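You operate a simulated robot arm through the tools that you are given. There is no shell and no other tool. Be economical: measure what you need, move in short steps, check, and stop when the job is done.

You run a simulated robot arm. Do the job below in one go: nothing can be reset, and whatever is moved stays where it is left.

Task
Put the bright angle bracket back in its open drawer, then fetch the purple-banded hinge lug.
Fine: one drawer opens at a time; the lug lies in the hinges drawer and goes into the cream tray; both drawers end shut, the yellow lever at hold; the other brackets and lugs stay.

The check looks at the end state, three seconds after you hand in, the way a careful person would. Anything else that was tipped, shoved, dropped, spilled or broken makes it a failure.

Robot
A 7-joint arm with a fingered hand, fixed in place. Base frame: the origin is at the foot of the arm, x ahead of it, y to its left, z up; the work surface is at about z = 0.9. Units: m, degrees, N and s.
With the tool pointing down near the work surface it reaches from about 0.1 to 0.68 m from the base axis. Its first joint turns from -69.0 to 172.0 degrees. Payload 3.4 kg.
The tool frame sits at the grasp point between the pads (the TCP): z along the fingers, y along the line on which they close. The tips reach 0.025 m beyond it. The gripper opens to 0.088 m. The gripper's body begins 0.029 m behind the TCP. The gripper is a hand of 5 fingers: y runs from the thumb to the fingers, the wrist lies at [-0.013, -0.097, -0.162] in the tool frame, and closing takes about 1.5 s.
Orientation is told as [roll, pitch, yaw] about the base's x, y, z axes, in that order, counted from this pose: with the fingers straight down and the wrist toward the robot, the tool's x, y and z point along [0, 1, 0], [1, 0, 0] and [0, 0, -1] of the base frame.

Tools
- The arm moves only by the tool jog_arm. Its argument "motion" is a list of rows, each an object (a shift or turn left out is 0, a gripper value left out holds the last) with "claw": the closure in counts, from 0 (fully open) to 255 (shut); "xyz": the shift along the tool's x, y, z in units of 30 mm (1.0 is 30 mm), a list of three; "turn": the turn, a rotation vector about the tool's x, y, z in units of 8 degrees (1.0 is 8 degrees), a list of three. In form: [{"claw": claw, "xyz": [tx, ty, tz], "turn": [rx, ry, rz]}, ...]. A call has 1 to 12 rows; each row shifts and turns the commanded pose from where the row before left it, along the tool's axes as they then stand. A call with a number of a shift or a turn outside -1 to 1 is refused whole. Each row takes 0.2 s and may step no farther than 0.05 m and 8.6 degrees from the row before; otherwise, or with a gripper value out of range, the whole call is refused. Where a pose cannot be reached the arm comes as near as it can. A force on the tool above 80 N (or 10 N above the force at the start of the call, whichever is more), or a blocked arm, ends the call early, and 0.2 s more pass. The fingers move at their own pace (about 0.153 m/s each) and stop on an object; they squeeze with about 28 N. The grip force told is the motor's: it shows also when the fingers shut on nothing. Time passes only in rows, and 0.2 s behind the last, so rows that do not move let the fingers close. It gives the time, the measured TCP pose, the force on the tool (base axes), the opening and the grip force at its end, in the units of the frame above (readings bear some noise), with the torque about the TCP (base axes, N m) and any sound that the robot's microphone picked up.
- Cameras (640 x 400 px; columns grow to the right, rows downward): "scene" is fixed at [0.0489, -0.6488, 1.1367]; the picture's right is [0.68, -0.73, 0.00], its down [-0.29, -0.27, -0.92] and it looks along [0.68, 0.63, -0.39] (base axes); focal length 218 px, centre (320, 200). "wrist" rides on the gripper at [0.059, -0.079, -0.105] in the tool frame; the picture's right is [-0.73, 0.32, -0.61], its down [-0.62, -0.68, 0.38] and it looks along [-0.29, 0.66, 0.70] (tool axes); focal length 234 px, centre (320, 200). There is no depth. A picture from a camera that has moved, and an enlarged one, comes with that camera's place and axes in the base frame and with its lens.
- grab_frame(camera): a new picture of that camera. It takes no simulated time.
- slide_trunk(by): slides the trunk up (or, below 0, down) by that many m; the arm rides with it, the base frame stays. It gives what a move gives, with no picture.
- preshape(shape): the hand has 5 fingers and takes this shape, open, in about a second: jaw (thumb against the fingers, like two jaws); tri (thumb and two fingers); tip (a fingertip pinch); poke (one finger out to press); point (the index stretched); flat (the hand flat); cup (the hand cupped); fist (a fist). The gripper value then closes the fingers along that shape, each until it touches; the sizes above hold for jaw. It gives what a move gives, with no picture.
- enlarge(camera, box): a new picture of the part [left, top, right, bottom] of that camera's present view, enlarged. It takes no simulated time.
- job_done(): hands the job in; it is judged then, once.

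Go step by step. Nothing tells you positions but the pictures and the camera data: compare them with the known pose of the tool, close in by small moves and look again before you grip or let go. The budget is 120 turns and 64 pictures, counting those below and the enlarged ones. Unless the task says otherwise, let go and move clear before handing in, and close with one line.

The tools are called after ">>>" as a command line: name --argument value ..., lists and objects as JSON in quotes. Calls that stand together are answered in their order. jog_arm: Moves the arm, as the interface text tells. Its arguments: {"type":"object","properties":{"motion":{"type":"array"}},"required":["motion"]} The other tools are called the same way: slide_trunk (by) slides the trunk up or down; preshape (shape) gives the hand a shape; grab_frame (camera) takes a picture; enlarge (camera, box) takes an enlarged picture of a part of a camera's view; job_done () hands the job in.

At the start:

```text
clock: 0.0
position: [0.5348, -0.1174, 1.1616]
tcp_rot: [0.0, 0.0, -0.1]
force: [-0.3, -0.1, -0.2]
moment: [0.0, -0.01, 0.01]
finger_gap: 0.0879
grasp_force: 0.0
shape: jaw
trunk travel left (down, up): [-0.425, 0.515]
```

scene: 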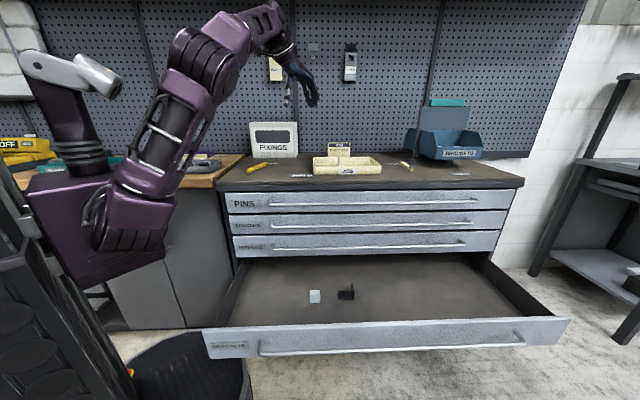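
wrist: 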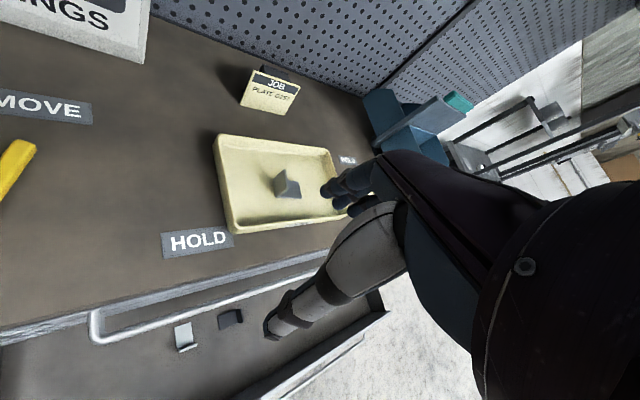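

I see a cabinet with the bottom drawer open (two brackets inside), a cream tray with a bracket in it, and a yellow lever with MOVE/HOLD labels. I'll look closer first.

>>> enlarge --camera "scene" --box '[200, 120, 540, 270]'

>>> enlarge --camera "scene" --box '[190, 230, 590, 370]'

>>> enlarge --camera "wrist" --box '[0, 50, 400, 370]'

```text
1.88 times, centred on (370, 195) of scene
camera zoom: at [0.0489, -0.6488, 1.1367], right [0.68, -0.73, 0.0], down [-0.29, -0.27, -0.92], along [0.68, 0.63, -0.39], focal length 410 px, centre (226, 209)
```

zoom: 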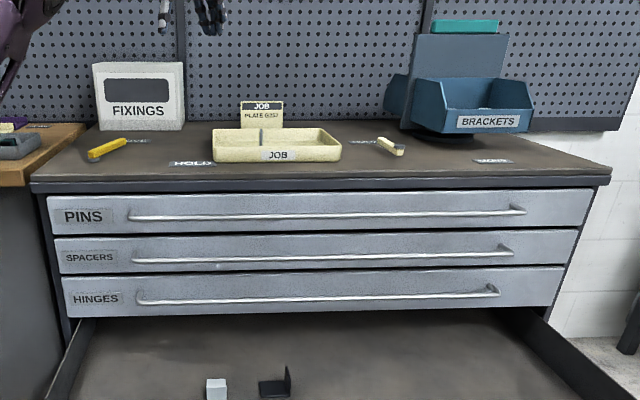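

```text
1.60 times, centred on (390, 300) of scene
camera zoom: at [0.0489, -0.6488, 1.1367], right [0.68, -0.73, 0.0], down [-0.29, -0.27, -0.92], along [0.68, 0.63, -0.39], focal length 348 px, centre (208, 40)
```

zoom: 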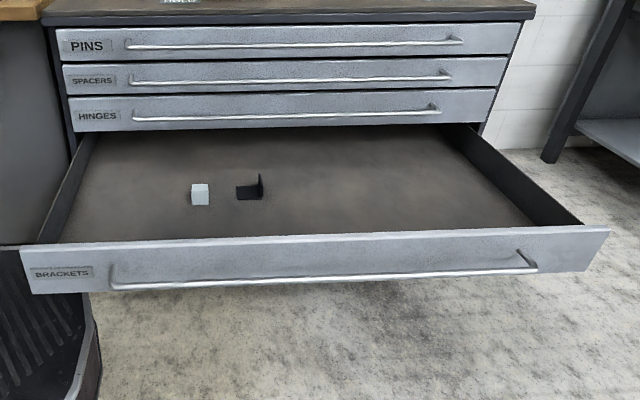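

```text
1.25 times, centred on (200, 210) of wrist
camera zoom: at [0.4562, -0.0572, 1.2668], right [0.32, -0.73, 0.61], down [-0.68, -0.62, -0.38], along [0.66, -0.29, -0.7], focal length 293 px, centre (470, 188)
```

zoom: 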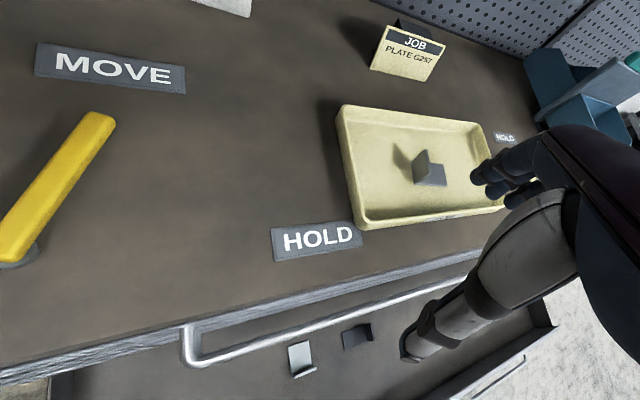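

>>> enlarge --camera "wrist" --box '[200, 120, 360, 240]'

>>> enlarge --camera "scene" --box '[300, 130, 480, 200]'

>>> enlarge --camera "wrist" --box '[140, 290, 300, 390]'

```text
3.33 times, centred on (280, 180) of wrist
camera zoom: at [0.4562, -0.0572, 1.2668], right [0.32, -0.73, 0.61], down [-0.68, -0.62, -0.38], along [0.66, -0.29, -0.7], focal length 781 px, centre (453, 267)
```

zoom: 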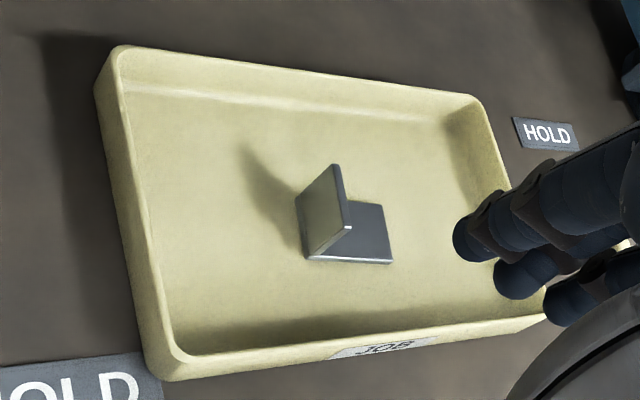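

```text
3.56 times, centred on (390, 165) of scene
camera zoom: at [0.0489, -0.6488, 1.1367], right [0.68, -0.73, 0.0], down [-0.29, -0.27, -0.92], along [0.68, 0.63, -0.39], focal length 774 px, centre (71, 324)
```

zoom: 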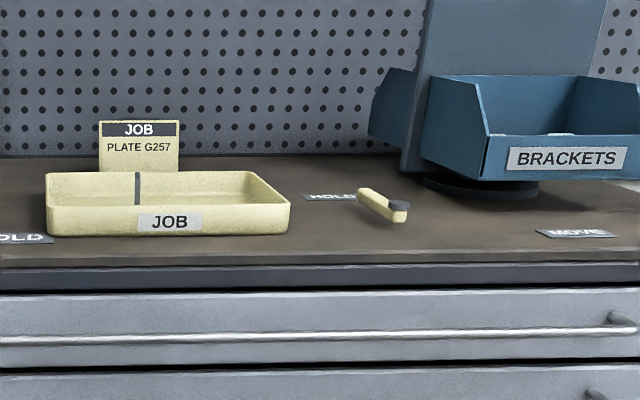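

```text
4.00 times, centred on (220, 340) of wrist
camera zoom: at [0.4562, -0.0572, 1.2668], right [0.32, -0.73, 0.61], down [-0.68, -0.62, -0.38], along [0.66, -0.29, -0.7], focal length 937 px, centre (720, -360)
```

zoom: 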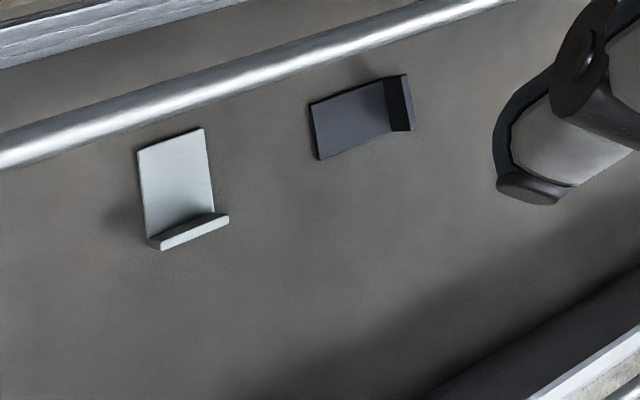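

The bright bracket stands in the cream tray (about x 0.743, y -0.110), with its plate facing along the cabinet front. The cabinet is turned 45°, and the yellow lever is at MOVE. I'll yaw the hand -45° and go above the bracket.

>>> jog_arm --motion '[{"claw": 0, "turn": [0, 0, 1]}, {"turn": [0, 0, 1]}, {"turn": [0, 0, 1]}, {"turn": [0, 0, 1]}, {"turn": [0, 0, 1]}, {"turn": [0, 0, 0.61]}, {"xyz": [0.9, 0.8, 0]}, {"xyz": [0.9, 0.8, 0]}, {"xyz": [0.9, 0.8, 0.5]}, {"xyz": [0.9, 0.8, 0.5]}, {"xyz": [0.5, 0.7, 0.5]}, {"xyz": [0, 0, 0]}]'

>>> grab_frame --camera "wrist"

>>> grab_frame --camera "scene"

```text
clock: 2.6
position: [0.6069, -0.0689, 1.1106]
tcp_rot: [0.2, -0.4, -20.0]
force: [0.5, 0.2, -0.2]
moment: [0.03, -0.01, 0.01]
finger_gap: 0.0876
grasp_force: 0.1
shape: jaw
out of reach, approached as far as the arm can: row 3, 4, 5, 6, 7, 8, 9, 10, 11
trunk travel left (down, up): [-0.425, 0.515]
```

```text
55 pictures are left
camera wrist: at [0.5525, 0.0149, 1.2149], right [0.05, -0.79, 0.61], down [-0.85, -0.35, -0.39], along [0.52, -0.5, -0.69], focal length 234 px, centre (320, 200)
```

wrist: 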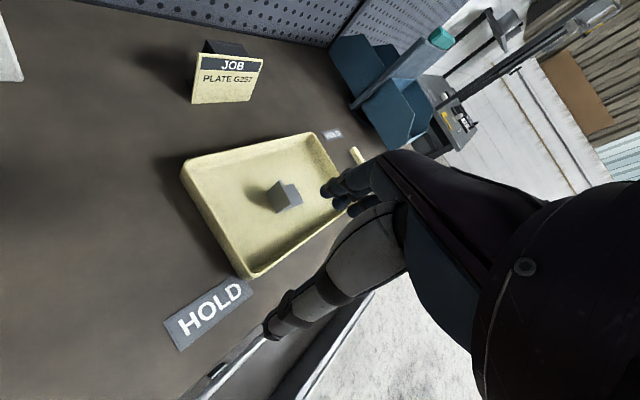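

```text
54 pictures are left
```

scene: 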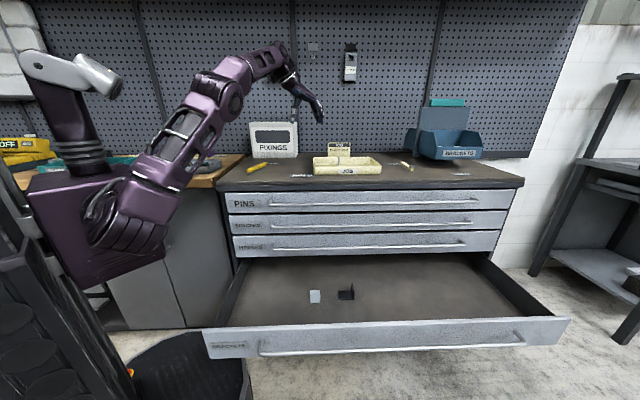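

The wrist is stretched upward and cannot reach this yaw. I'll raise the trunk to bring the shoulder level with the wrist.

>>> slide_trunk --by 0.25

>>> jog_arm --motion '[{"xyz": [0, 0, 1]}, {"xyz": [0, 0, 1]}, {"xyz": [0, 0, 1]}, {"xyz": [0, 0, 1]}, {"xyz": [0, 0, 1]}, {"xyz": [0, 0, 1]}, {"xyz": [0, 0, 1]}, {"xyz": [0, 0, 1]}, {"xyz": [0, 0, 0.5]}]'

```text
clock: 5.2
position: [0.6064, -0.0678, 1.3611]
tcp_rot: [0.2, -0.4, -19.9]
force: [-0.5, -0.3, -0.8]
moment: [-0.01, 0.01, -0.02]
finger_gap: 0.0877
grasp_force: 0.0
shape: jaw
trunk travel left (down, up): [-0.675, 0.265]
```

```text
clock: 7.2
position: [0.6113, -0.0682, 1.1048]
tcp_rot: [0.2, -0.3, -19.9]
force: [-0.1, -0.4, -0.1]
moment: [0.0, -0.01, -0.02]
finger_gap: 0.0878
grasp_force: 0.2
shape: jaw
trunk travel left (down, up): [-0.675, 0.265]
```

>>> jog_arm --motion '[{"turn": [0, 0, 1]}, {"turn": [0, 0, 1]}, {"turn": [0, 0, 1]}, {"turn": [0, 0, 0.14]}]'

>>> grab_frame --camera "scene"

```text
clock: 8.2
position: [0.6095, -0.0691, 1.1046]
tcp_rot: [0.4, -0.2, -45.2]
force: [-0.5, -0.9, 0.0]
moment: [0.0, 0.0, -0.02]
finger_gap: 0.0876
grasp_force: 0.2
shape: jaw
trunk travel left (down, up): [-0.675, 0.265]
```

```text
53 pictures are left
```

scene: 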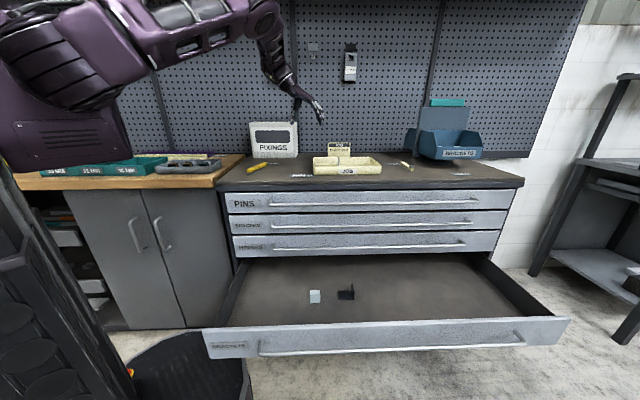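

>>> jog_arm --motion '[{"xyz": [0.44, 0.82, 0.4]}, {"xyz": [0.44, 0.82, 0.4]}, {"xyz": [0.44, 0.82, 0.4]}, {"xyz": [0.44, 0.82, 0.4]}, {"xyz": [0.44, 0.82, 0.4]}, {}]'

>>> grab_frame --camera "wrist"

```text
clock: 9.6
position: [0.7117, -0.1136, 1.0424]
tcp_rot: [0.3, -0.3, -45.0]
force: [-0.2, 0.3, 0.2]
moment: [-0.05, 0.04, 0.02]
finger_gap: 0.0878
grasp_force: 0.0
shape: jaw
out of reach, approached as far as the arm can: row 4, 5
trunk travel left (down, up): [-0.675, 0.265]
```

```text
52 pictures are left
camera wrist: at [0.6968, -0.016, 1.1472], right [-0.29, -0.74, 0.6], down [-0.92, 0.04, -0.39], along [0.27, -0.67, -0.69], focal length 234 px, centre (320, 200)
```

wrist: 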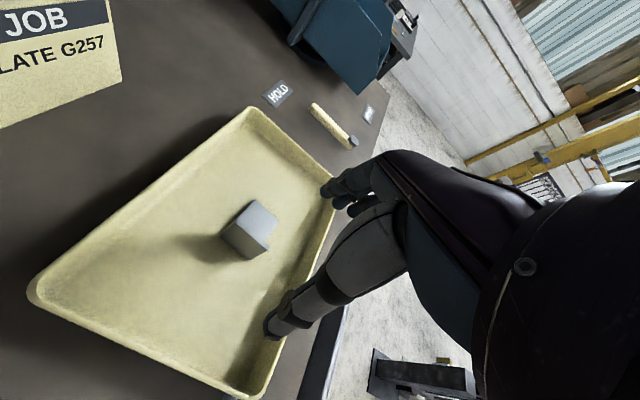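

>>> enlarge --camera "wrist" --box '[180, 180, 340, 280]'

>>> jog_arm --motion '[{"turn": [0, 1, 0]}, {"turn": [0, 1, 0]}, {"turn": [0, 0.5, 0]}, {}]'

```text
4.00 times, centred on (260, 230) of wrist
camera zoom: at [0.6968, -0.016, 1.1472], right [-0.29, -0.74, 0.6], down [-0.92, 0.04, -0.39], along [0.27, -0.67, -0.69], focal length 937 px, centre (560, 80)
```

zoom: 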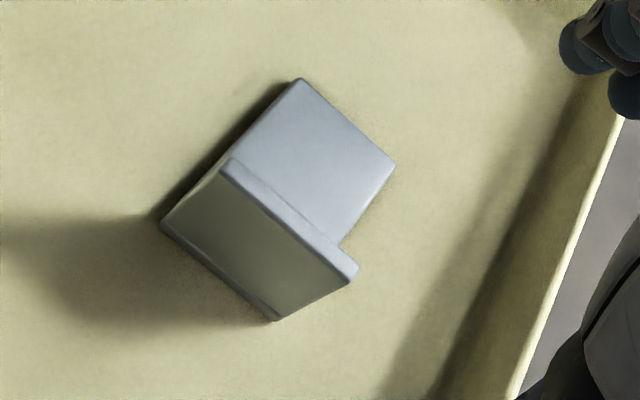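

```text
clock: 10.6
position: [0.7123, -0.1133, 1.0447]
tcp_rot: [20.5, -0.2, -44.9]
force: [-0.1, 0.5, -0.4]
moment: [0.0, -0.01, -0.01]
finger_gap: 0.0878
grasp_force: 0.1
shape: jaw
trunk travel left (down, up): [-0.675, 0.265]
```

>>> jog_arm --motion '[{"xyz": [0.17, 0.35, 0.6]}, {"xyz": [0.17, 0.35, 0.6]}, {}]'

>>> grab_frame --camera "wrist"

>>> enlarge --camera "scene" --box '[280, 80, 420, 190]'

```text
clock: 11.4
position: [0.7426, -0.1141, 1.0105]
tcp_rot: [20.4, -0.3, -45.0]
force: [-0.3, -0.4, -0.1]
moment: [0.0, 0.0, -0.03]
finger_gap: 0.0878
grasp_force: 0.1
shape: jaw
trunk travel left (down, up): [-0.675, 0.265]
```

```text
50 pictures are left
camera wrist: at [0.7, -0.0442, 1.1297], right [-0.4, -0.86, 0.32], down [-0.8, 0.16, -0.58], along [0.45, -0.49, -0.75], focal length 234 px, centre (320, 200)
```

wrist: 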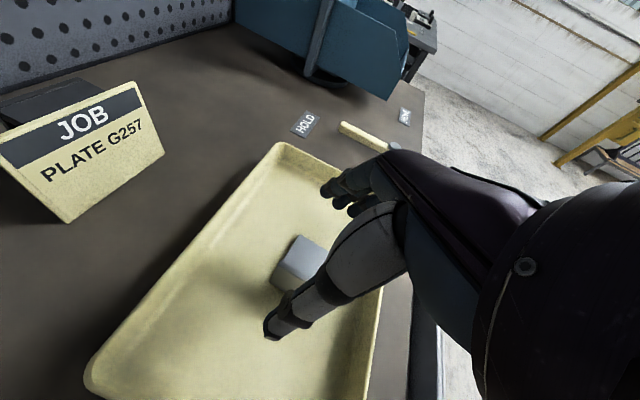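

```text
3.64 times, centred on (350, 135) of scene
camera zoom: at [0.0489, -0.6488, 1.1367], right [0.68, -0.73, 0.0], down [-0.29, -0.27, -0.92], along [0.68, 0.63, -0.39], focal length 792 px, centre (211, 436)
```

zoom: 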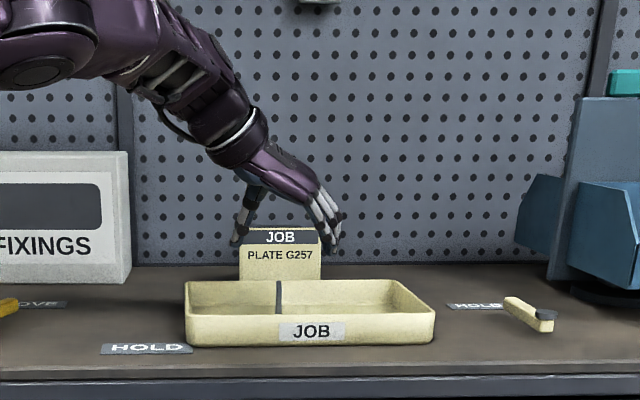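

>>> jog_arm --motion '[{"xyz": [-0.26, 0, 0.73]}, {"xyz": [-0.26, 0, 0.73]}, {"xyz": [-0.26, 0, 0.73]}, {}]'

>>> grab_frame --camera "wrist"

>>> enlarge --camera "scene" --box '[280, 80, 420, 190]'

```text
clock: 12.4
position: [0.7426, -0.1147, 0.9422]
tcp_rot: [20.4, -0.1, -45.0]
force: [0.1, 0.3, 0.0]
moment: [0.01, 0.02, -0.02]
finger_gap: 0.0877
grasp_force: 0.1
shape: jaw
trunk travel left (down, up): [-0.675, 0.265]
```

```text
48 pictures are left
camera wrist: at [0.7003, -0.0437, 1.0603], right [-0.4, -0.86, 0.32], down [-0.8, 0.16, -0.58], along [0.45, -0.49, -0.75], focal length 234 px, centre (320, 200)
```

wrist: 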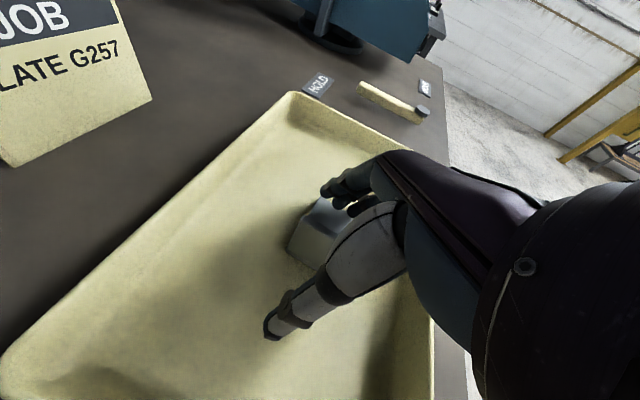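

```text
3.64 times, centred on (350, 135) of scene
camera zoom: at [0.0489, -0.6488, 1.1367], right [0.68, -0.73, 0.0], down [-0.29, -0.27, -0.92], along [0.68, 0.63, -0.39], focal length 792 px, centre (211, 436)
```

zoom: 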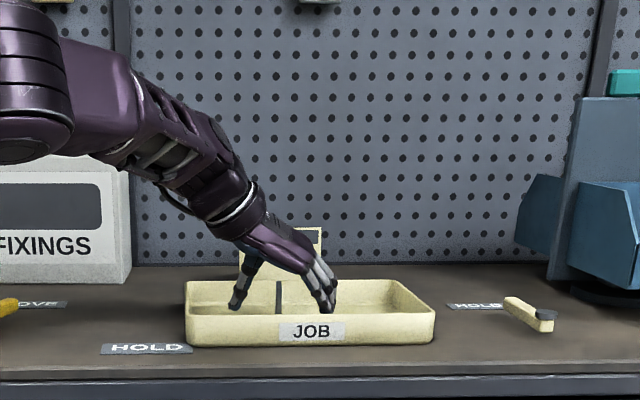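

Thumb and fingers straddle the upright plate. Closing now.

>>> jog_arm --motion '[{"claw": 80}, {"claw": 150}, {"claw": 200}, {"claw": 255}, {}, {}, {}, {}, {}]'

>>> grab_frame --camera "wrist"

```text
clock: 14.4
position: [0.7444, -0.1145, 0.9419]
tcp_rot: [20.2, -0.2, -44.9]
force: [0.4, 0.8, -0.3]
moment: [-0.01, -0.04, 0.04]
finger_gap: 0.0001
grasp_force: 27.8
shape: jaw
trunk travel left (down, up): [-0.675, 0.265]
```

```text
46 pictures are left
camera wrist: at [0.7007, -0.0434, 1.0604], right [-0.4, -0.86, 0.32], down [-0.8, 0.16, -0.58], along [0.45, -0.49, -0.75], focal length 234 px, centre (320, 200)
```

wrist: 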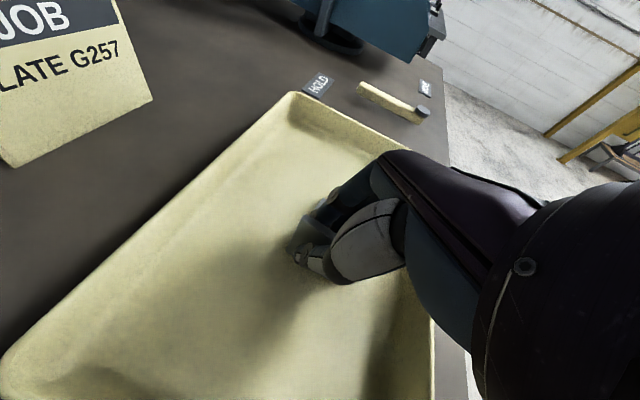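

>>> enlarge --camera "wrist" --box '[250, 160, 430, 300]'

>>> enlarge --camera "scene" --box '[310, 130, 390, 180]'

```text
2.86 times, centred on (340, 230) of wrist
camera zoom: at [0.7007, -0.0434, 1.0604], right [-0.4, -0.86, 0.32], down [-0.8, 0.16, -0.58], along [0.45, -0.49, -0.75], focal length 669 px, centre (263, 114)
```

zoom: 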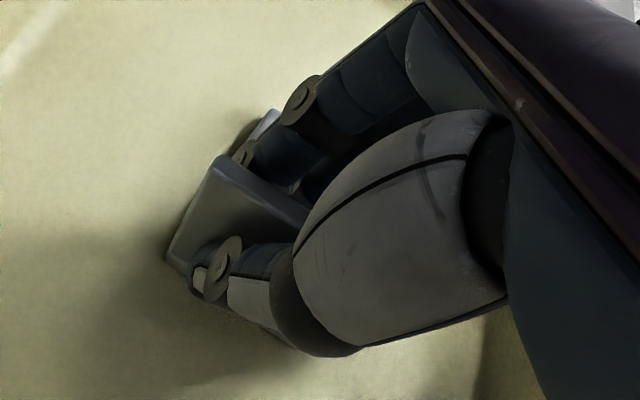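

```text
8.00 times, centred on (350, 155) of scene
camera zoom: at [0.0489, -0.6488, 1.1367], right [0.68, -0.73, 0.0], down [-0.29, -0.27, -0.92], along [0.68, 0.63, -0.39], focal length 1743 px, centre (80, 560)
```

zoom: 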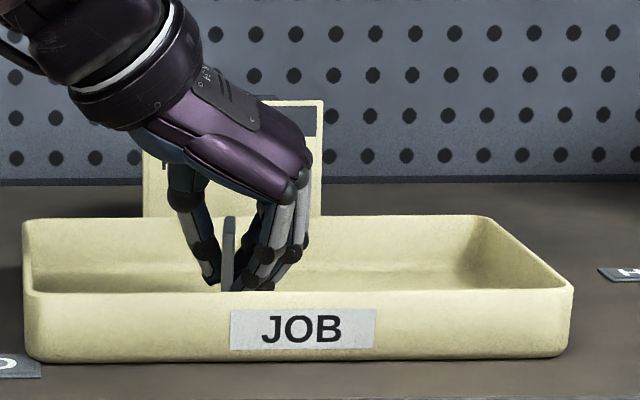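

The plate is between the thumb and fingers. I'll lift it straight up slowly and check.

>>> jog_arm --motion '[{"xyz": [0.17, 0, -0.47]}, {"xyz": [0.17, 0, -0.47]}, {"xyz": [0.34, 0, -0.94]}, {"xyz": [0.34, 0, -0.94]}, {}]'

>>> enlarge --camera "scene" --box '[300, 100, 400, 180]'

```text
clock: 15.6
position: [0.7427, -0.1137, 1.0321]
tcp_rot: [20.3, -0.2, -45.0]
force: [0.3, 0.0, -1.4]
moment: [0.02, 0.01, 0.0]
finger_gap: 0.0003
grasp_force: 28.1
shape: jaw
trunk travel left (down, up): [-0.675, 0.265]
```

```text
5.00 times, centred on (350, 140) of scene
camera zoom: at [0.0489, -0.6488, 1.1367], right [0.68, -0.73, 0.0], down [-0.29, -0.27, -0.92], along [0.68, 0.63, -0.39], focal length 1089 px, centre (170, 500)
```

zoom: 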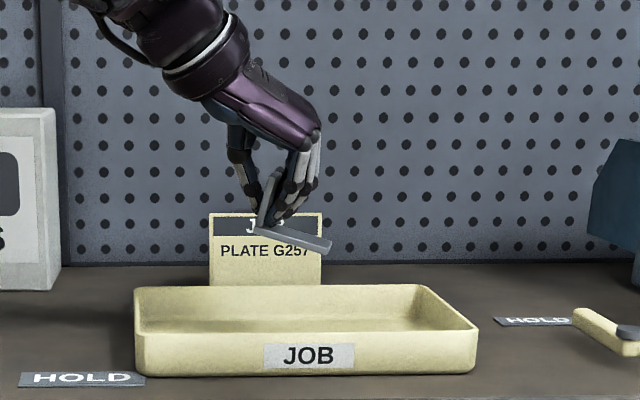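

The bracket is held, hanging slightly tilted. I'll carry it out to above the open drawer, left of the other two brackets.

>>> jog_arm --motion '[{"xyz": [-0.703, -0.572, -0.381]}, {"xyz": [-0.703, -0.572, -0.381]}, {"xyz": [-0.703, -0.572, -0.381]}, {"xyz": [-0.703, -0.572, -0.381]}, {"xyz": [-0.703, -0.572, -0.381]}, {"xyz": [-0.703, -0.572, -0.381]}, {"xyz": [-0.703, -0.572, -0.381]}, {"xyz": [-0.703, -0.572, -0.381]}, {"xyz": [-0.703, -0.572, -0.381]}, {"xyz": [-0.703, -0.572, -0.381]}, {"xyz": [-0.703, -0.572, -0.381]}, {"xyz": [-0.703, -0.572, -0.381]}]'

>>> jog_arm --motion '[{"turn": [0, -0.8, 0]}, {"turn": [0, -0.8, 0]}, {"turn": [0, -0.9, 0]}]'

>>> grab_frame --camera "scene"

```text
clock: 18.2
position: [0.4195, -0.1654, 1.0748]
tcp_rot: [20.2, -0.2, -45.0]
force: [0.7, -0.1, -1.3]
moment: [0.0, -0.02, -0.04]
finger_gap: 0.0
grasp_force: 27.9
shape: jaw
out of reach, approached as far as the arm can: row 12
trunk travel left (down, up): [-0.675, 0.265]
```

```text
clock: 19.0
position: [0.4195, -0.1657, 1.0731]
tcp_rot: [0.3, -0.3, -45.0]
force: [-0.8, -0.4, -2.0]
moment: [-0.01, 0.02, -0.02]
finger_gap: 0.0002
grasp_force: 28.5
shape: jaw
trunk travel left (down, up): [-0.675, 0.265]
```

```text
42 pictures are left
```

scene: 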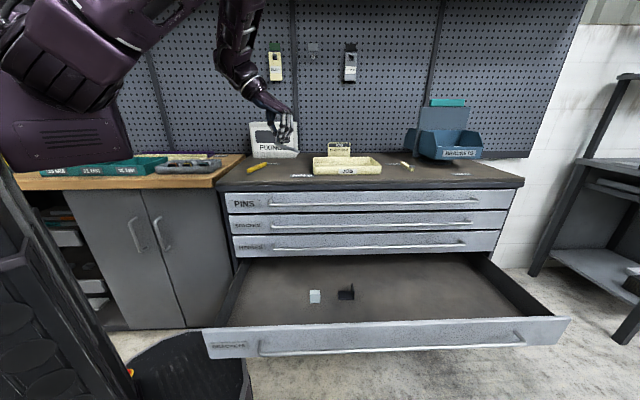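

>>> jog_arm --motion '[{"xyz": [-0.5, -0.5, 0]}, {"xyz": [-0.5, -0.5, 0]}, {}]'

>>> slide_trunk --by -0.3

>>> grab_frame --camera "scene"

```text
clock: 19.8
position: [0.378, -0.1667, 1.0728]
tcp_rot: [0.3, -0.3, -45.0]
force: [-0.1, 0.5, -1.2]
moment: [0.04, -0.02, -0.01]
finger_gap: 0.0003
grasp_force: 28.1
shape: jaw
trunk travel left (down, up): [-0.675, 0.265]
```

```text
clock: 22.8
position: [0.3776, -0.1665, 0.7721]
tcp_rot: [0.4, -0.2, -45.1]
force: [-0.1, 0.8, -2.2]
moment: [0.03, 0.01, -0.01]
finger_gap: 0.0002
grasp_force: 28.0
shape: jaw
trunk travel left (down, up): [-0.375, 0.565]
```

```text
41 pictures are left
```

scene: 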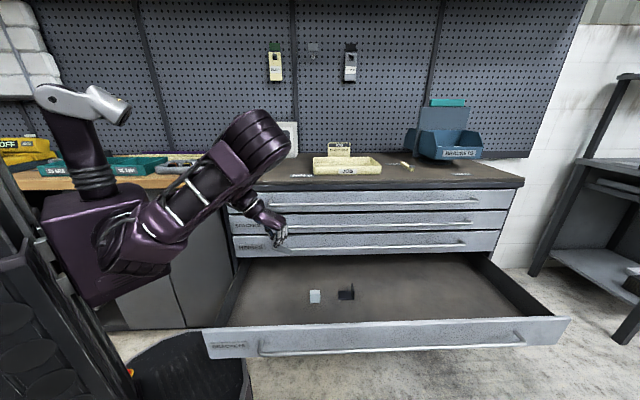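

>>> slide_trunk --by -0.2

>>> grab_frame --camera "scene"

>>> grab_frame --camera "wrist"

```text
clock: 24.9
position: [0.3777, -0.1675, 0.572]
tcp_rot: [0.4, -0.3, -45.0]
force: [1.2, 0.2, -1.1]
moment: [0.02, -0.01, 0.02]
finger_gap: 0.0002
grasp_force: 28.0
shape: jaw
trunk travel left (down, up): [-0.175, 0.765]
```

```text
40 pictures are left
```

scene: 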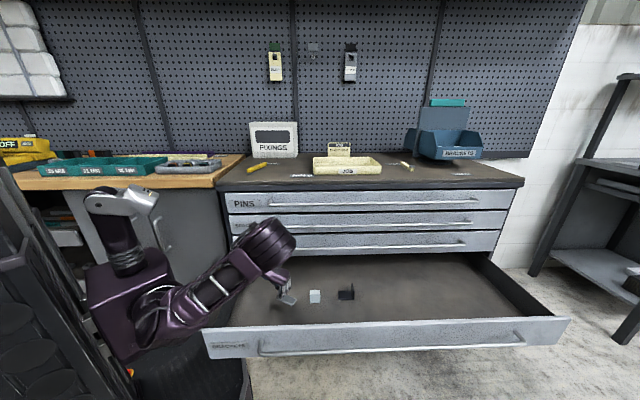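

```text
39 pictures are left
camera wrist: at [0.363, -0.0683, 0.6779], right [-0.29, -0.74, 0.6], down [-0.92, 0.04, -0.39], along [0.26, -0.67, -0.69], focal length 234 px, centre (320, 200)
```

wrist: 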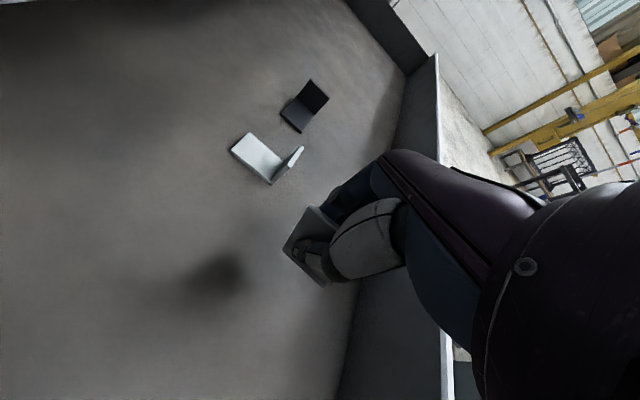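

>>> enlarge --camera "scene" --box '[250, 260, 370, 320]'

```text
5.33 times, centred on (310, 290) of scene
camera zoom: at [0.0489, -0.6488, 1.1367], right [0.68, -0.73, 0.0], down [-0.29, -0.27, -0.92], along [0.68, 0.63, -0.39], focal length 1162 px, centre (373, -280)
```

zoom: 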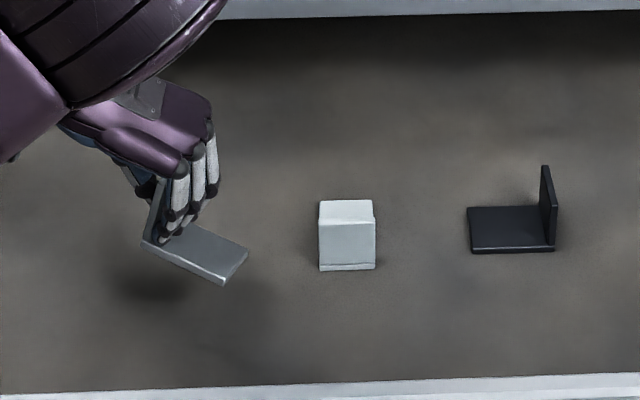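

>>> jog_arm --motion '[{"turn": [-0.9, 0, 0]}, {"turn": [-0.9, 0, 0]}, {"turn": [-0.9, 0, 0]}, {}]'

>>> enlarge --camera "scene" --box '[250, 250, 370, 320]'

```text
clock: 25.9
position: [0.3987, -0.1591, 0.5739]
tcp_rot: [0.3, -22.0, -45.2]
force: [-0.1, -0.2, -1.8]
moment: [0.03, 0.03, -0.01]
finger_gap: 0.0003
grasp_force: 28.0
shape: jaw
out of reach, approached as far as the arm can: row 1, 2, 3
trunk travel left (down, up): [-0.175, 0.765]
```

```text
5.33 times, centred on (310, 285) of scene
camera zoom: at [0.0489, -0.6488, 1.1367], right [0.68, -0.73, 0.0], down [-0.29, -0.27, -0.92], along [0.68, 0.63, -0.39], focal length 1162 px, centre (373, -253)
```

zoom: 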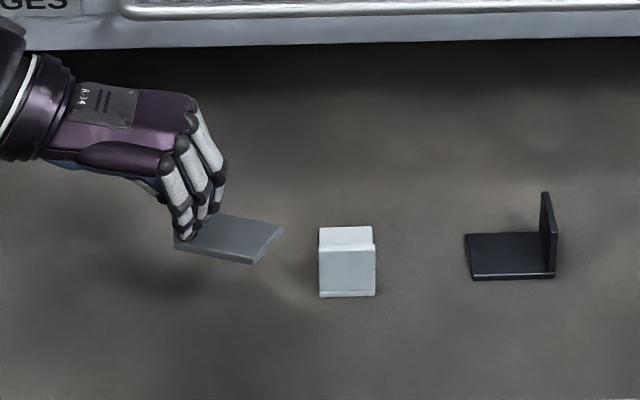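

>>> slide_trunk --by -0.05

>>> enlarge --camera "scene" --box '[250, 250, 370, 320]'

```text
clock: 26.9
position: [0.4, -0.1581, 0.5239]
tcp_rot: [0.3, -21.8, -45.2]
force: [0.3, -0.2, -2.4]
moment: [0.09, 0.01, 0.01]
finger_gap: 0.0
grasp_force: 27.7
shape: jaw
trunk travel left (down, up): [-0.125, 0.815]
```

```text
5.33 times, centred on (310, 285) of scene
camera zoom: at [0.0489, -0.6488, 1.1367], right [0.68, -0.73, 0.0], down [-0.29, -0.27, -0.92], along [0.68, 0.63, -0.39], focal length 1162 px, centre (373, -253)
```

zoom: 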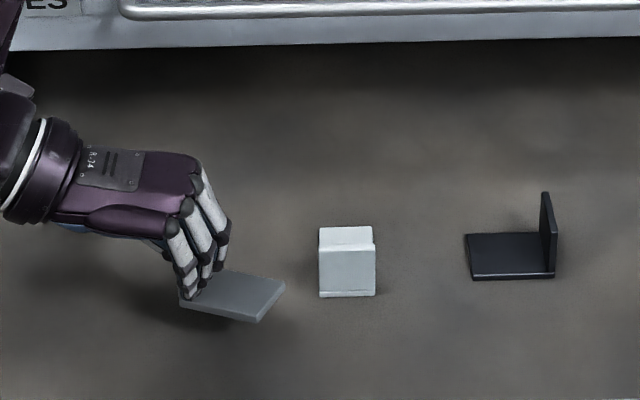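

>>> jog_arm --motion '[{"xyz": [0, -0.05, 0.124]}, {"xyz": [0, -0.05, 0.124]}, {}]'

>>> jog_arm --motion '[{"xyz": [0, -0.05, 0.124]}, {}]'

>>> jog_arm --motion '[{"xyz": [0, -0.05, 0.124]}, {}]'

>>> enlarge --camera "scene" --box '[250, 250, 370, 320]'

```text
clock: 27.7
position: [0.3996, -0.1589, 0.516]
tcp_rot: [0.3, -21.8, -45.2]
force: [0.0, -0.3, -2.7]
moment: [0.03, 0.02, -0.03]
finger_gap: 0.0
grasp_force: 27.5
shape: jaw
trunk travel left (down, up): [-0.125, 0.815]
```

```text
clock: 28.3
position: [0.398, -0.1579, 0.5123]
tcp_rot: [0.3, -21.7, -45.3]
force: [0.2, 0.5, -1.6]
moment: [0.07, 0.05, 0.0]
finger_gap: 0.0002
grasp_force: 27.5
shape: jaw
trunk travel left (down, up): [-0.125, 0.815]
```

```text
clock: 28.9
position: [0.3982, -0.1559, 0.509]
tcp_rot: [0.4, -21.7, -45.3]
force: [-0.1, 0.3, -1.6]
moment: [0.05, 0.01, 0.0]
finger_gap: 0.0
grasp_force: 27.8
shape: jaw
out of reach, approached as far as the arm can: row 1
trunk travel left (down, up): [-0.125, 0.815]
```

```text
5.33 times, centred on (310, 285) of scene
camera zoom: at [0.0489, -0.6488, 1.1367], right [0.68, -0.73, 0.0], down [-0.29, -0.27, -0.92], along [0.68, 0.63, -0.39], focal length 1162 px, centre (373, -253)
```

zoom: 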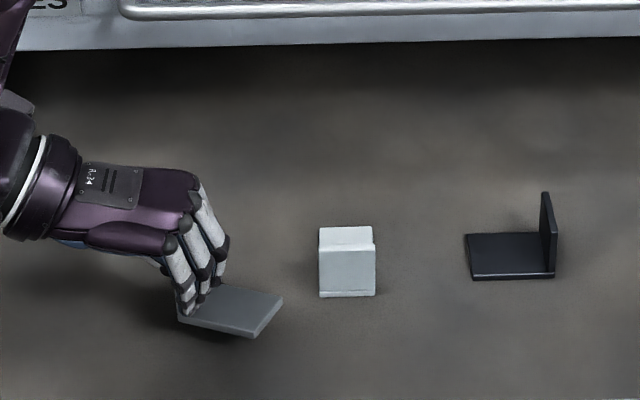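

>>> slide_trunk --by -0.006

>>> slide_trunk --by -0.005

>>> enlarge --camera "scene" --box '[250, 250, 370, 320]'

```text
clock: 29.4
position: [0.3985, -0.1569, 0.5039]
tcp_rot: [0.3, -21.8, -45.3]
force: [0.4, 1.0, -2.4]
moment: [0.02, -0.01, -0.03]
finger_gap: 0.0002
grasp_force: 28.0
shape: jaw
trunk travel left (down, up): [-0.119, 0.821]
```

```text
clock: 30.0
position: [0.3985, -0.156, 0.4987]
tcp_rot: [0.4, -21.7, -45.3]
force: [0.0, 0.4, -2.7]
moment: [0.01, -0.01, 0.01]
finger_gap: 0.0
grasp_force: 27.7
shape: jaw
trunk travel left (down, up): [-0.114, 0.826]
```

```text
5.33 times, centred on (310, 285) of scene
camera zoom: at [0.0489, -0.6488, 1.1367], right [0.68, -0.73, 0.0], down [-0.29, -0.27, -0.92], along [0.68, 0.63, -0.39], focal length 1162 px, centre (373, -253)
```

zoom: 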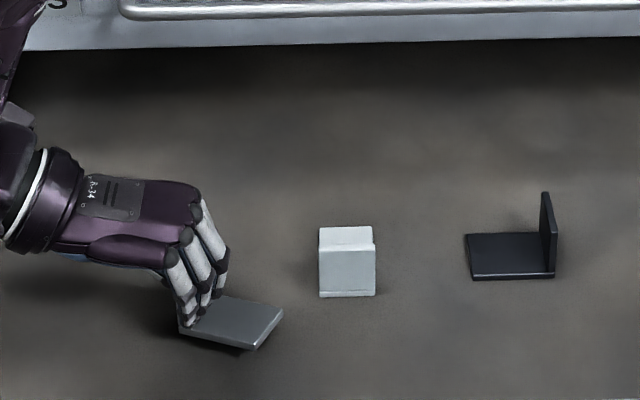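

>>> slide_trunk --by -0.004

>>> slide_trunk --by -0.003

>>> slide_trunk --by -0.003

>>> enlarge --camera "scene" --box '[270, 285, 330, 325]'

```text
clock: 30.5
position: [0.3985, -0.1572, 0.4954]
tcp_rot: [0.3, -21.7, -45.3]
force: [-1.4, -1.0, 4.2]
moment: [0.02, 0.0, -0.02]
finger_gap: 0.0005
grasp_force: 27.9
shape: jaw
trunk travel left (down, up): [-0.11, 0.83]
```

```text
clock: 31.0
position: [0.3969, -0.1561, 0.4928]
tcp_rot: [0.5, -22.0, -45.3]
force: [-5.8, -2.0, 16.8]
moment: [-0.03, -0.1, 0.0]
finger_gap: 0.0013
grasp_force: 28.1
shape: jaw
trunk travel left (down, up): [-0.107, 0.833]
```

```text
clock: 31.5
position: [0.3959, -0.1565, 0.4908]
tcp_rot: [0.3, -22.1, -45.3]
force: [-10.4, -1.0, 27.3]
moment: [-0.02, -0.21, -0.01]
finger_gap: 0.0017
grasp_force: 28.1
shape: jaw
trunk travel left (down, up): [-0.104, 0.836]
```

```text
10.00 times, centred on (300, 305) of scene
camera zoom: at [0.0489, -0.6488, 1.1367], right [0.68, -0.73, 0.0], down [-0.29, -0.27, -0.92], along [0.68, 0.63, -0.39], focal length 2178 px, centre (520, -850)
```

zoom: 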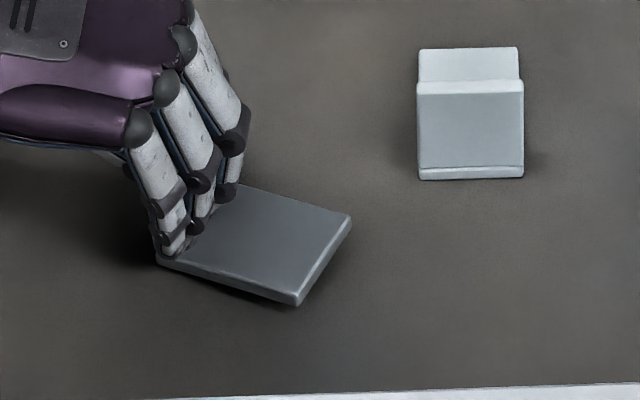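

>>> slide_trunk --by 0.004

>>> jog_arm --motion '[{"claw": 230}, {"claw": 200}, {"claw": 170}, {"claw": 140}, {"claw": 110}, {"claw": 80}, {"claw": 50}, {"claw": 20}, {"claw": 0}, {}]'

>>> enlarge --camera "scene" --box '[260, 265, 350, 325]'

>>> grab_frame --camera "wrist"

```text
clock: 32.1
position: [0.3971, -0.1554, 0.493]
tcp_rot: [0.3, -21.7, -45.2]
force: [-3.8, 0.3, 7.9]
moment: [0.01, -0.03, -0.03]
finger_gap: 0.0016
grasp_force: 28.3
shape: jaw
trunk travel left (down, up): [-0.108, 0.832]
```

```text
clock: 34.3
position: [0.3977, -0.1557, 0.4958]
tcp_rot: [0.5, -22.0, -45.3]
force: [2.3, -2.3, 32.4]
moment: [0.51, 0.33, -0.04]
finger_gap: 0.0826
grasp_force: 0.0
shape: jaw
trunk travel left (down, up): [-0.108, 0.832]
```

```text
6.67 times, centred on (305, 295) of scene
camera zoom: at [0.0489, -0.6488, 1.1367], right [0.68, -0.73, 0.0], down [-0.29, -0.27, -0.92], along [0.68, 0.63, -0.39], focal length 1452 px, centre (420, -433)
```

zoom: 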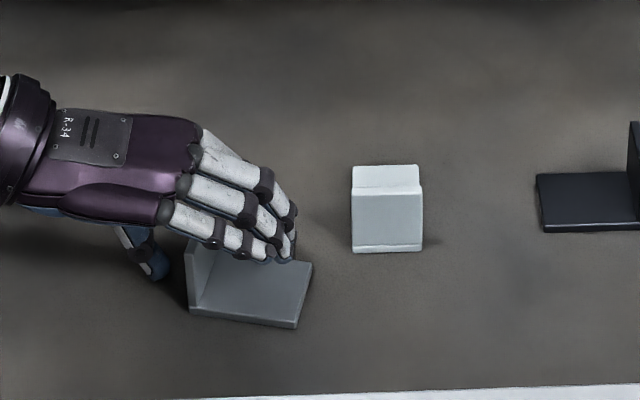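

```text
31 pictures are left
camera wrist: at [0.3595, -0.0342, 0.5631], right [-0.47, -0.57, 0.68], down [-0.78, -0.09, -0.62], along [0.41, -0.82, -0.4], focal length 234 px, centre (320, 200)
```

wrist: 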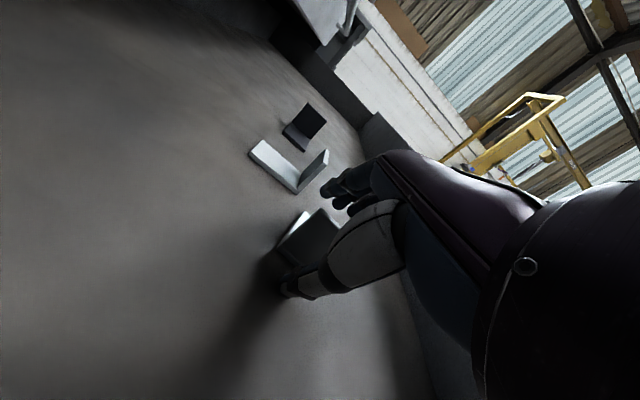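

The bracket stands on the drawer floor, released. I'll lift straight out by the trunk.

>>> slide_trunk --by 0.13

>>> grab_frame --camera "scene"

```text
clock: 35.8
position: [0.3978, -0.1549, 0.6218]
tcp_rot: [0.3, -21.7, -45.3]
force: [-0.5, 0.5, 1.0]
moment: [0.01, 0.02, -0.03]
finger_gap: 0.0875
grasp_force: 0.2
shape: jaw
trunk travel left (down, up): [-0.238, 0.702]
```

```text
30 pictures are left
```

scene: 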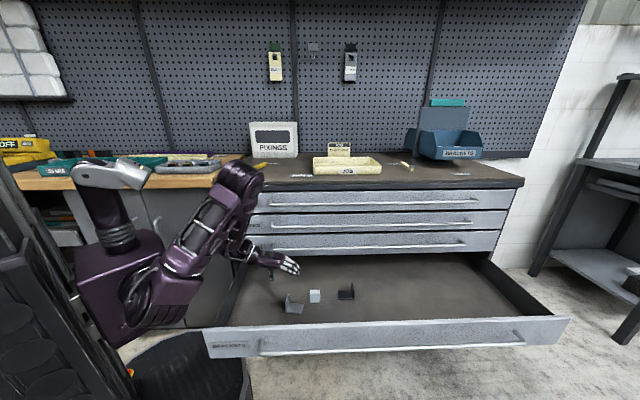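

The bracket is back in its drawer beside the other two. Next I'll take the closed fingers around in front of the drawer panel to push it shut.

>>> jog_arm --motion '[{"claw": 255, "xyz": [0, 0.93, 0]}, {"xyz": [0, 0.93, 0]}, {"xyz": [0, 0.93, 0]}, {"xyz": [0, 0.93, 0]}, {"xyz": [0, 0.93, 0]}, {"turn": [0.9, 0, 0]}, {"turn": [0.9, 0, 0]}, {"turn": [0.9, 0, 0]}, {}]'

>>> jog_arm --motion '[{"turn": [0, 0.9, 0]}, {"turn": [0, 0.9, 0]}, {"turn": [0, 0.9, 0]}, {"turn": [0, 0.9, 0]}, {"turn": [0, 0.9, 0]}, {"turn": [0, 0.9, 0]}, {"turn": [0, 0.9, 0]}, {}]'

>>> grab_frame --camera "scene"

```text
clock: 37.8
position: [0.4907, -0.2159, 0.6928]
tcp_rot: [0.2, -0.1, -45.2]
force: [-1.0, 0.3, -0.3]
moment: [-0.03, -0.04, -0.01]
finger_gap: 0.0002
grasp_force: 28.8
shape: jaw
out of reach, approached as far as the arm can: row 1, 2, 3, 4
trunk travel left (down, up): [-0.238, 0.702]
```

```text
clock: 39.6
position: [0.4913, -0.2164, 0.6933]
tcp_rot: [50.8, -0.2, -45.2]
force: [-0.7, -0.4, -0.4]
moment: [-0.01, 0.0, 0.03]
finger_gap: 0.0001
grasp_force: 28.1
shape: jaw
trunk travel left (down, up): [-0.238, 0.702]
```

```text
29 pictures are left
```

scene: 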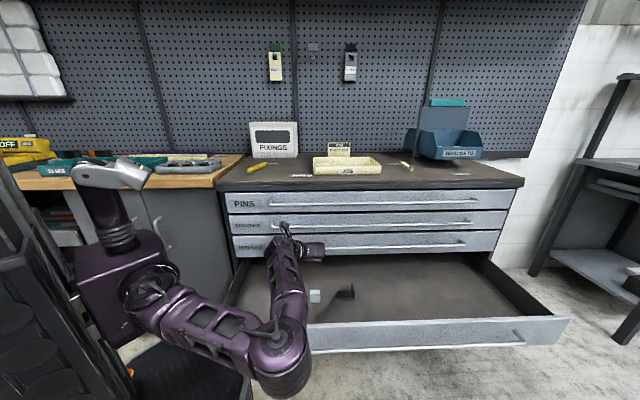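

>>> slide_trunk --by 0.25

>>> jog_arm --motion '[{"xyz": [-0.643, 0, -0.766]}, {"xyz": [-0.643, 0, -0.766]}, {"xyz": [-0.643, 0, -0.766]}, {"xyz": [-0.643, 0, -0.766]}, {"xyz": [-0.643, 0, -0.766]}, {"xyz": [-0.643, 0, -0.766]}, {"xyz": [-0.643, 0, -0.766]}, {"xyz": [-0.643, 0, -0.766]}, {"xyz": [-0.3, 0, -0.36]}]'

>>> grab_frame --camera "scene"

```text
clock: 42.2
position: [0.4916, -0.2159, 0.9423]
tcp_rot: [50.7, -0.2, -45.3]
force: [0.2, -0.3, 0.4]
moment: [0.0, 0.02, 0.01]
finger_gap: 0.0
grasp_force: 28.1
shape: jaw
trunk travel left (down, up): [-0.488, 0.452]
```

```text
clock: 44.2
position: [0.3121, -0.3967, 0.9398]
tcp_rot: [50.6, -0.1, -45.2]
force: [0.1, 0.2, 0.0]
moment: [0.0, -0.04, -0.01]
finger_gap: 0.0
grasp_force: 28.1
shape: jaw
trunk travel left (down, up): [-0.488, 0.452]
```

```text
28 pictures are left
```

scene: 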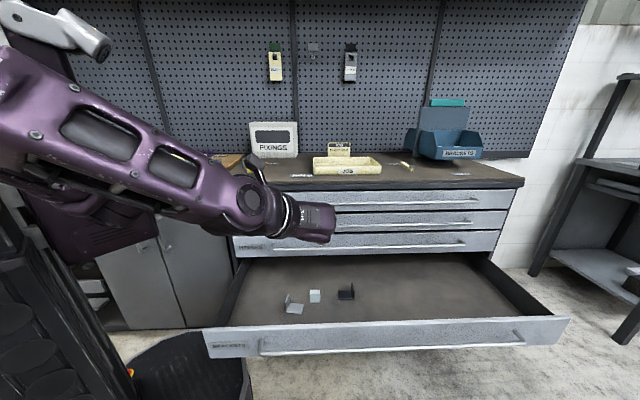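

>>> jog_arm --motion '[{"xyz": [-0.43, 0, -0.51]}]'

>>> slide_trunk --by -0.34

>>> grab_frame --camera "scene"

>>> grab_frame --camera "wrist"

```text
clock: 44.6
position: [0.2985, -0.4101, 0.9412]
tcp_rot: [50.7, -0.2, -45.1]
force: [-0.1, -0.1, -0.4]
moment: [0.0, 0.01, -0.02]
finger_gap: 0.0
grasp_force: 27.7
shape: jaw
trunk travel left (down, up): [-0.488, 0.452]
```

```text
clock: 48.0
position: [0.2963, -0.4119, 0.6006]
tcp_rot: [50.7, -0.2, -45.2]
force: [-0.1, -0.2, -0.2]
moment: [0.05, 0.01, 0.0]
finger_gap: 0.0
grasp_force: 28.0
shape: jaw
trunk travel left (down, up): [-0.148, 0.792]
```

```text
27 pictures are left
```

scene: 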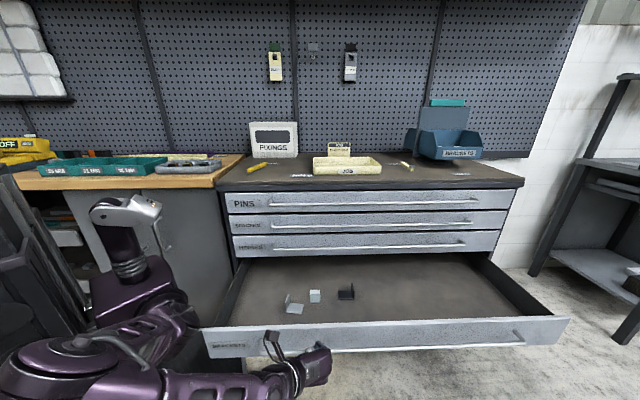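

```text
26 pictures are left
camera wrist: at [0.211, -0.3848, 0.7124], right [-0.43, -0.88, -0.18], down [-0.55, 0.41, -0.73], along [0.72, -0.22, -0.66], focal length 234 px, centre (320, 200)
```

wrist: 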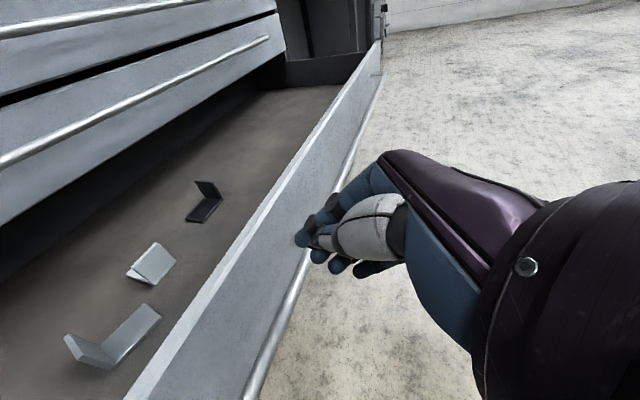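

>>> slide_trunk --by -0.033

>>> jog_arm --motion '[{"xyz": [0.32, 0, 0.383]}, {"xyz": [0.32, 0, 0.383]}, {"xyz": [0.32, 0, 0.383]}, {"xyz": [0.2, 0, 0.24]}, {"xyz": [0.2, 0, 0.24]}]'

>>> grab_frame --camera "wrist"

```text
clock: 48.7
position: [0.2966, -0.411, 0.5681]
tcp_rot: [50.7, -0.2, -45.3]
force: [0.7, 0.1, -0.9]
moment: [0.04, 0.02, -0.02]
finger_gap: 0.0
grasp_force: 27.9
shape: jaw
trunk travel left (down, up): [-0.115, 0.825]
```

```text
clock: 49.9
position: [0.3418, -0.3666, 0.5691]
tcp_rot: [50.5, -0.1, -45.4]
force: [-2.4, -5.8, -0.5]
moment: [-0.07, 0.05, -0.08]
finger_gap: 0.0
grasp_force: 28.1
shape: jaw
trunk travel left (down, up): [-0.115, 0.825]
```

```text
25 pictures are left
camera wrist: at [0.2556, -0.3402, 0.6809], right [-0.43, -0.88, -0.18], down [-0.55, 0.41, -0.73], along [0.71, -0.22, -0.66], focal length 234 px, centre (320, 200)
```

wrist: 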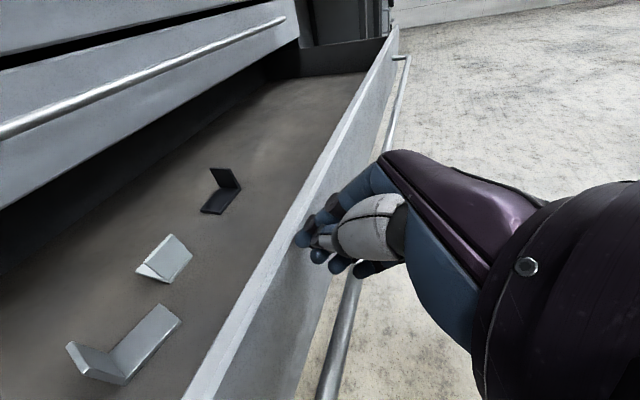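

Fingertips are on the panel with light force. I'll continue pushing gently.

>>> jog_arm --motion '[{"xyz": [0.2, 0, 0.24]}, {"xyz": [0.25, 0, 0.3]}, {"xyz": [0.25, 0, 0.3]}, {"xyz": [0.25, 0, 0.3]}, {"xyz": [0.25, 0, 0.3]}, {"xyz": [0.25, 0, 0.3]}, {"xyz": [0.25, 0, 0.3]}, {"xyz": [0.25, 0, 0.3]}, {"xyz": [0.25, 0, 0.3]}, {"xyz": [0.25, 0, 0.3]}, {"xyz": [0.2, 0, 0.24]}, {"xyz": [0.1, 0, 0.12]}]'

>>> grab_frame --camera "wrist"

>>> grab_frame --camera "scene"

```text
clock: 52.5
position: [0.4354, -0.2743, 0.5689]
tcp_rot: [50.6, -0.1, -45.2]
force: [-4.1, -5.1, -2.2]
moment: [-0.08, 0.05, -0.04]
finger_gap: 0.0002
grasp_force: 27.6
shape: jaw
trunk travel left (down, up): [-0.115, 0.825]
```

```text
24 pictures are left
camera wrist: at [0.3483, -0.2484, 0.6812], right [-0.43, -0.88, -0.18], down [-0.55, 0.41, -0.73], along [0.72, -0.22, -0.66], focal length 234 px, centre (320, 200)
```

wrist: 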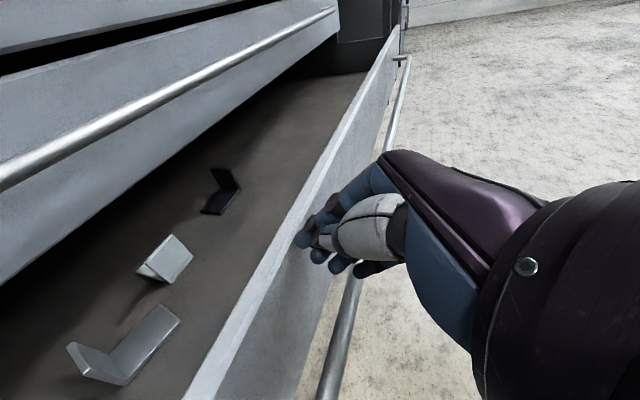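

```text
23 pictures are left
```

scene: 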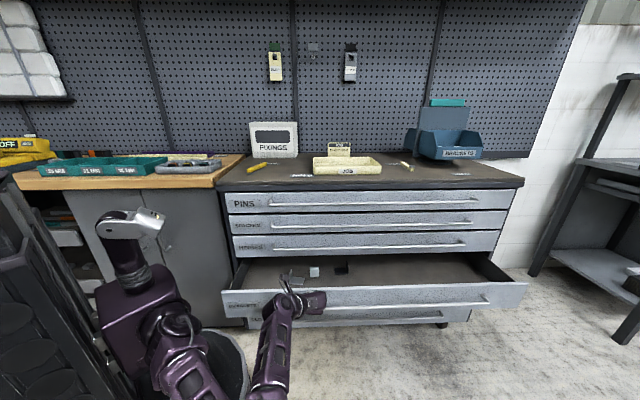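

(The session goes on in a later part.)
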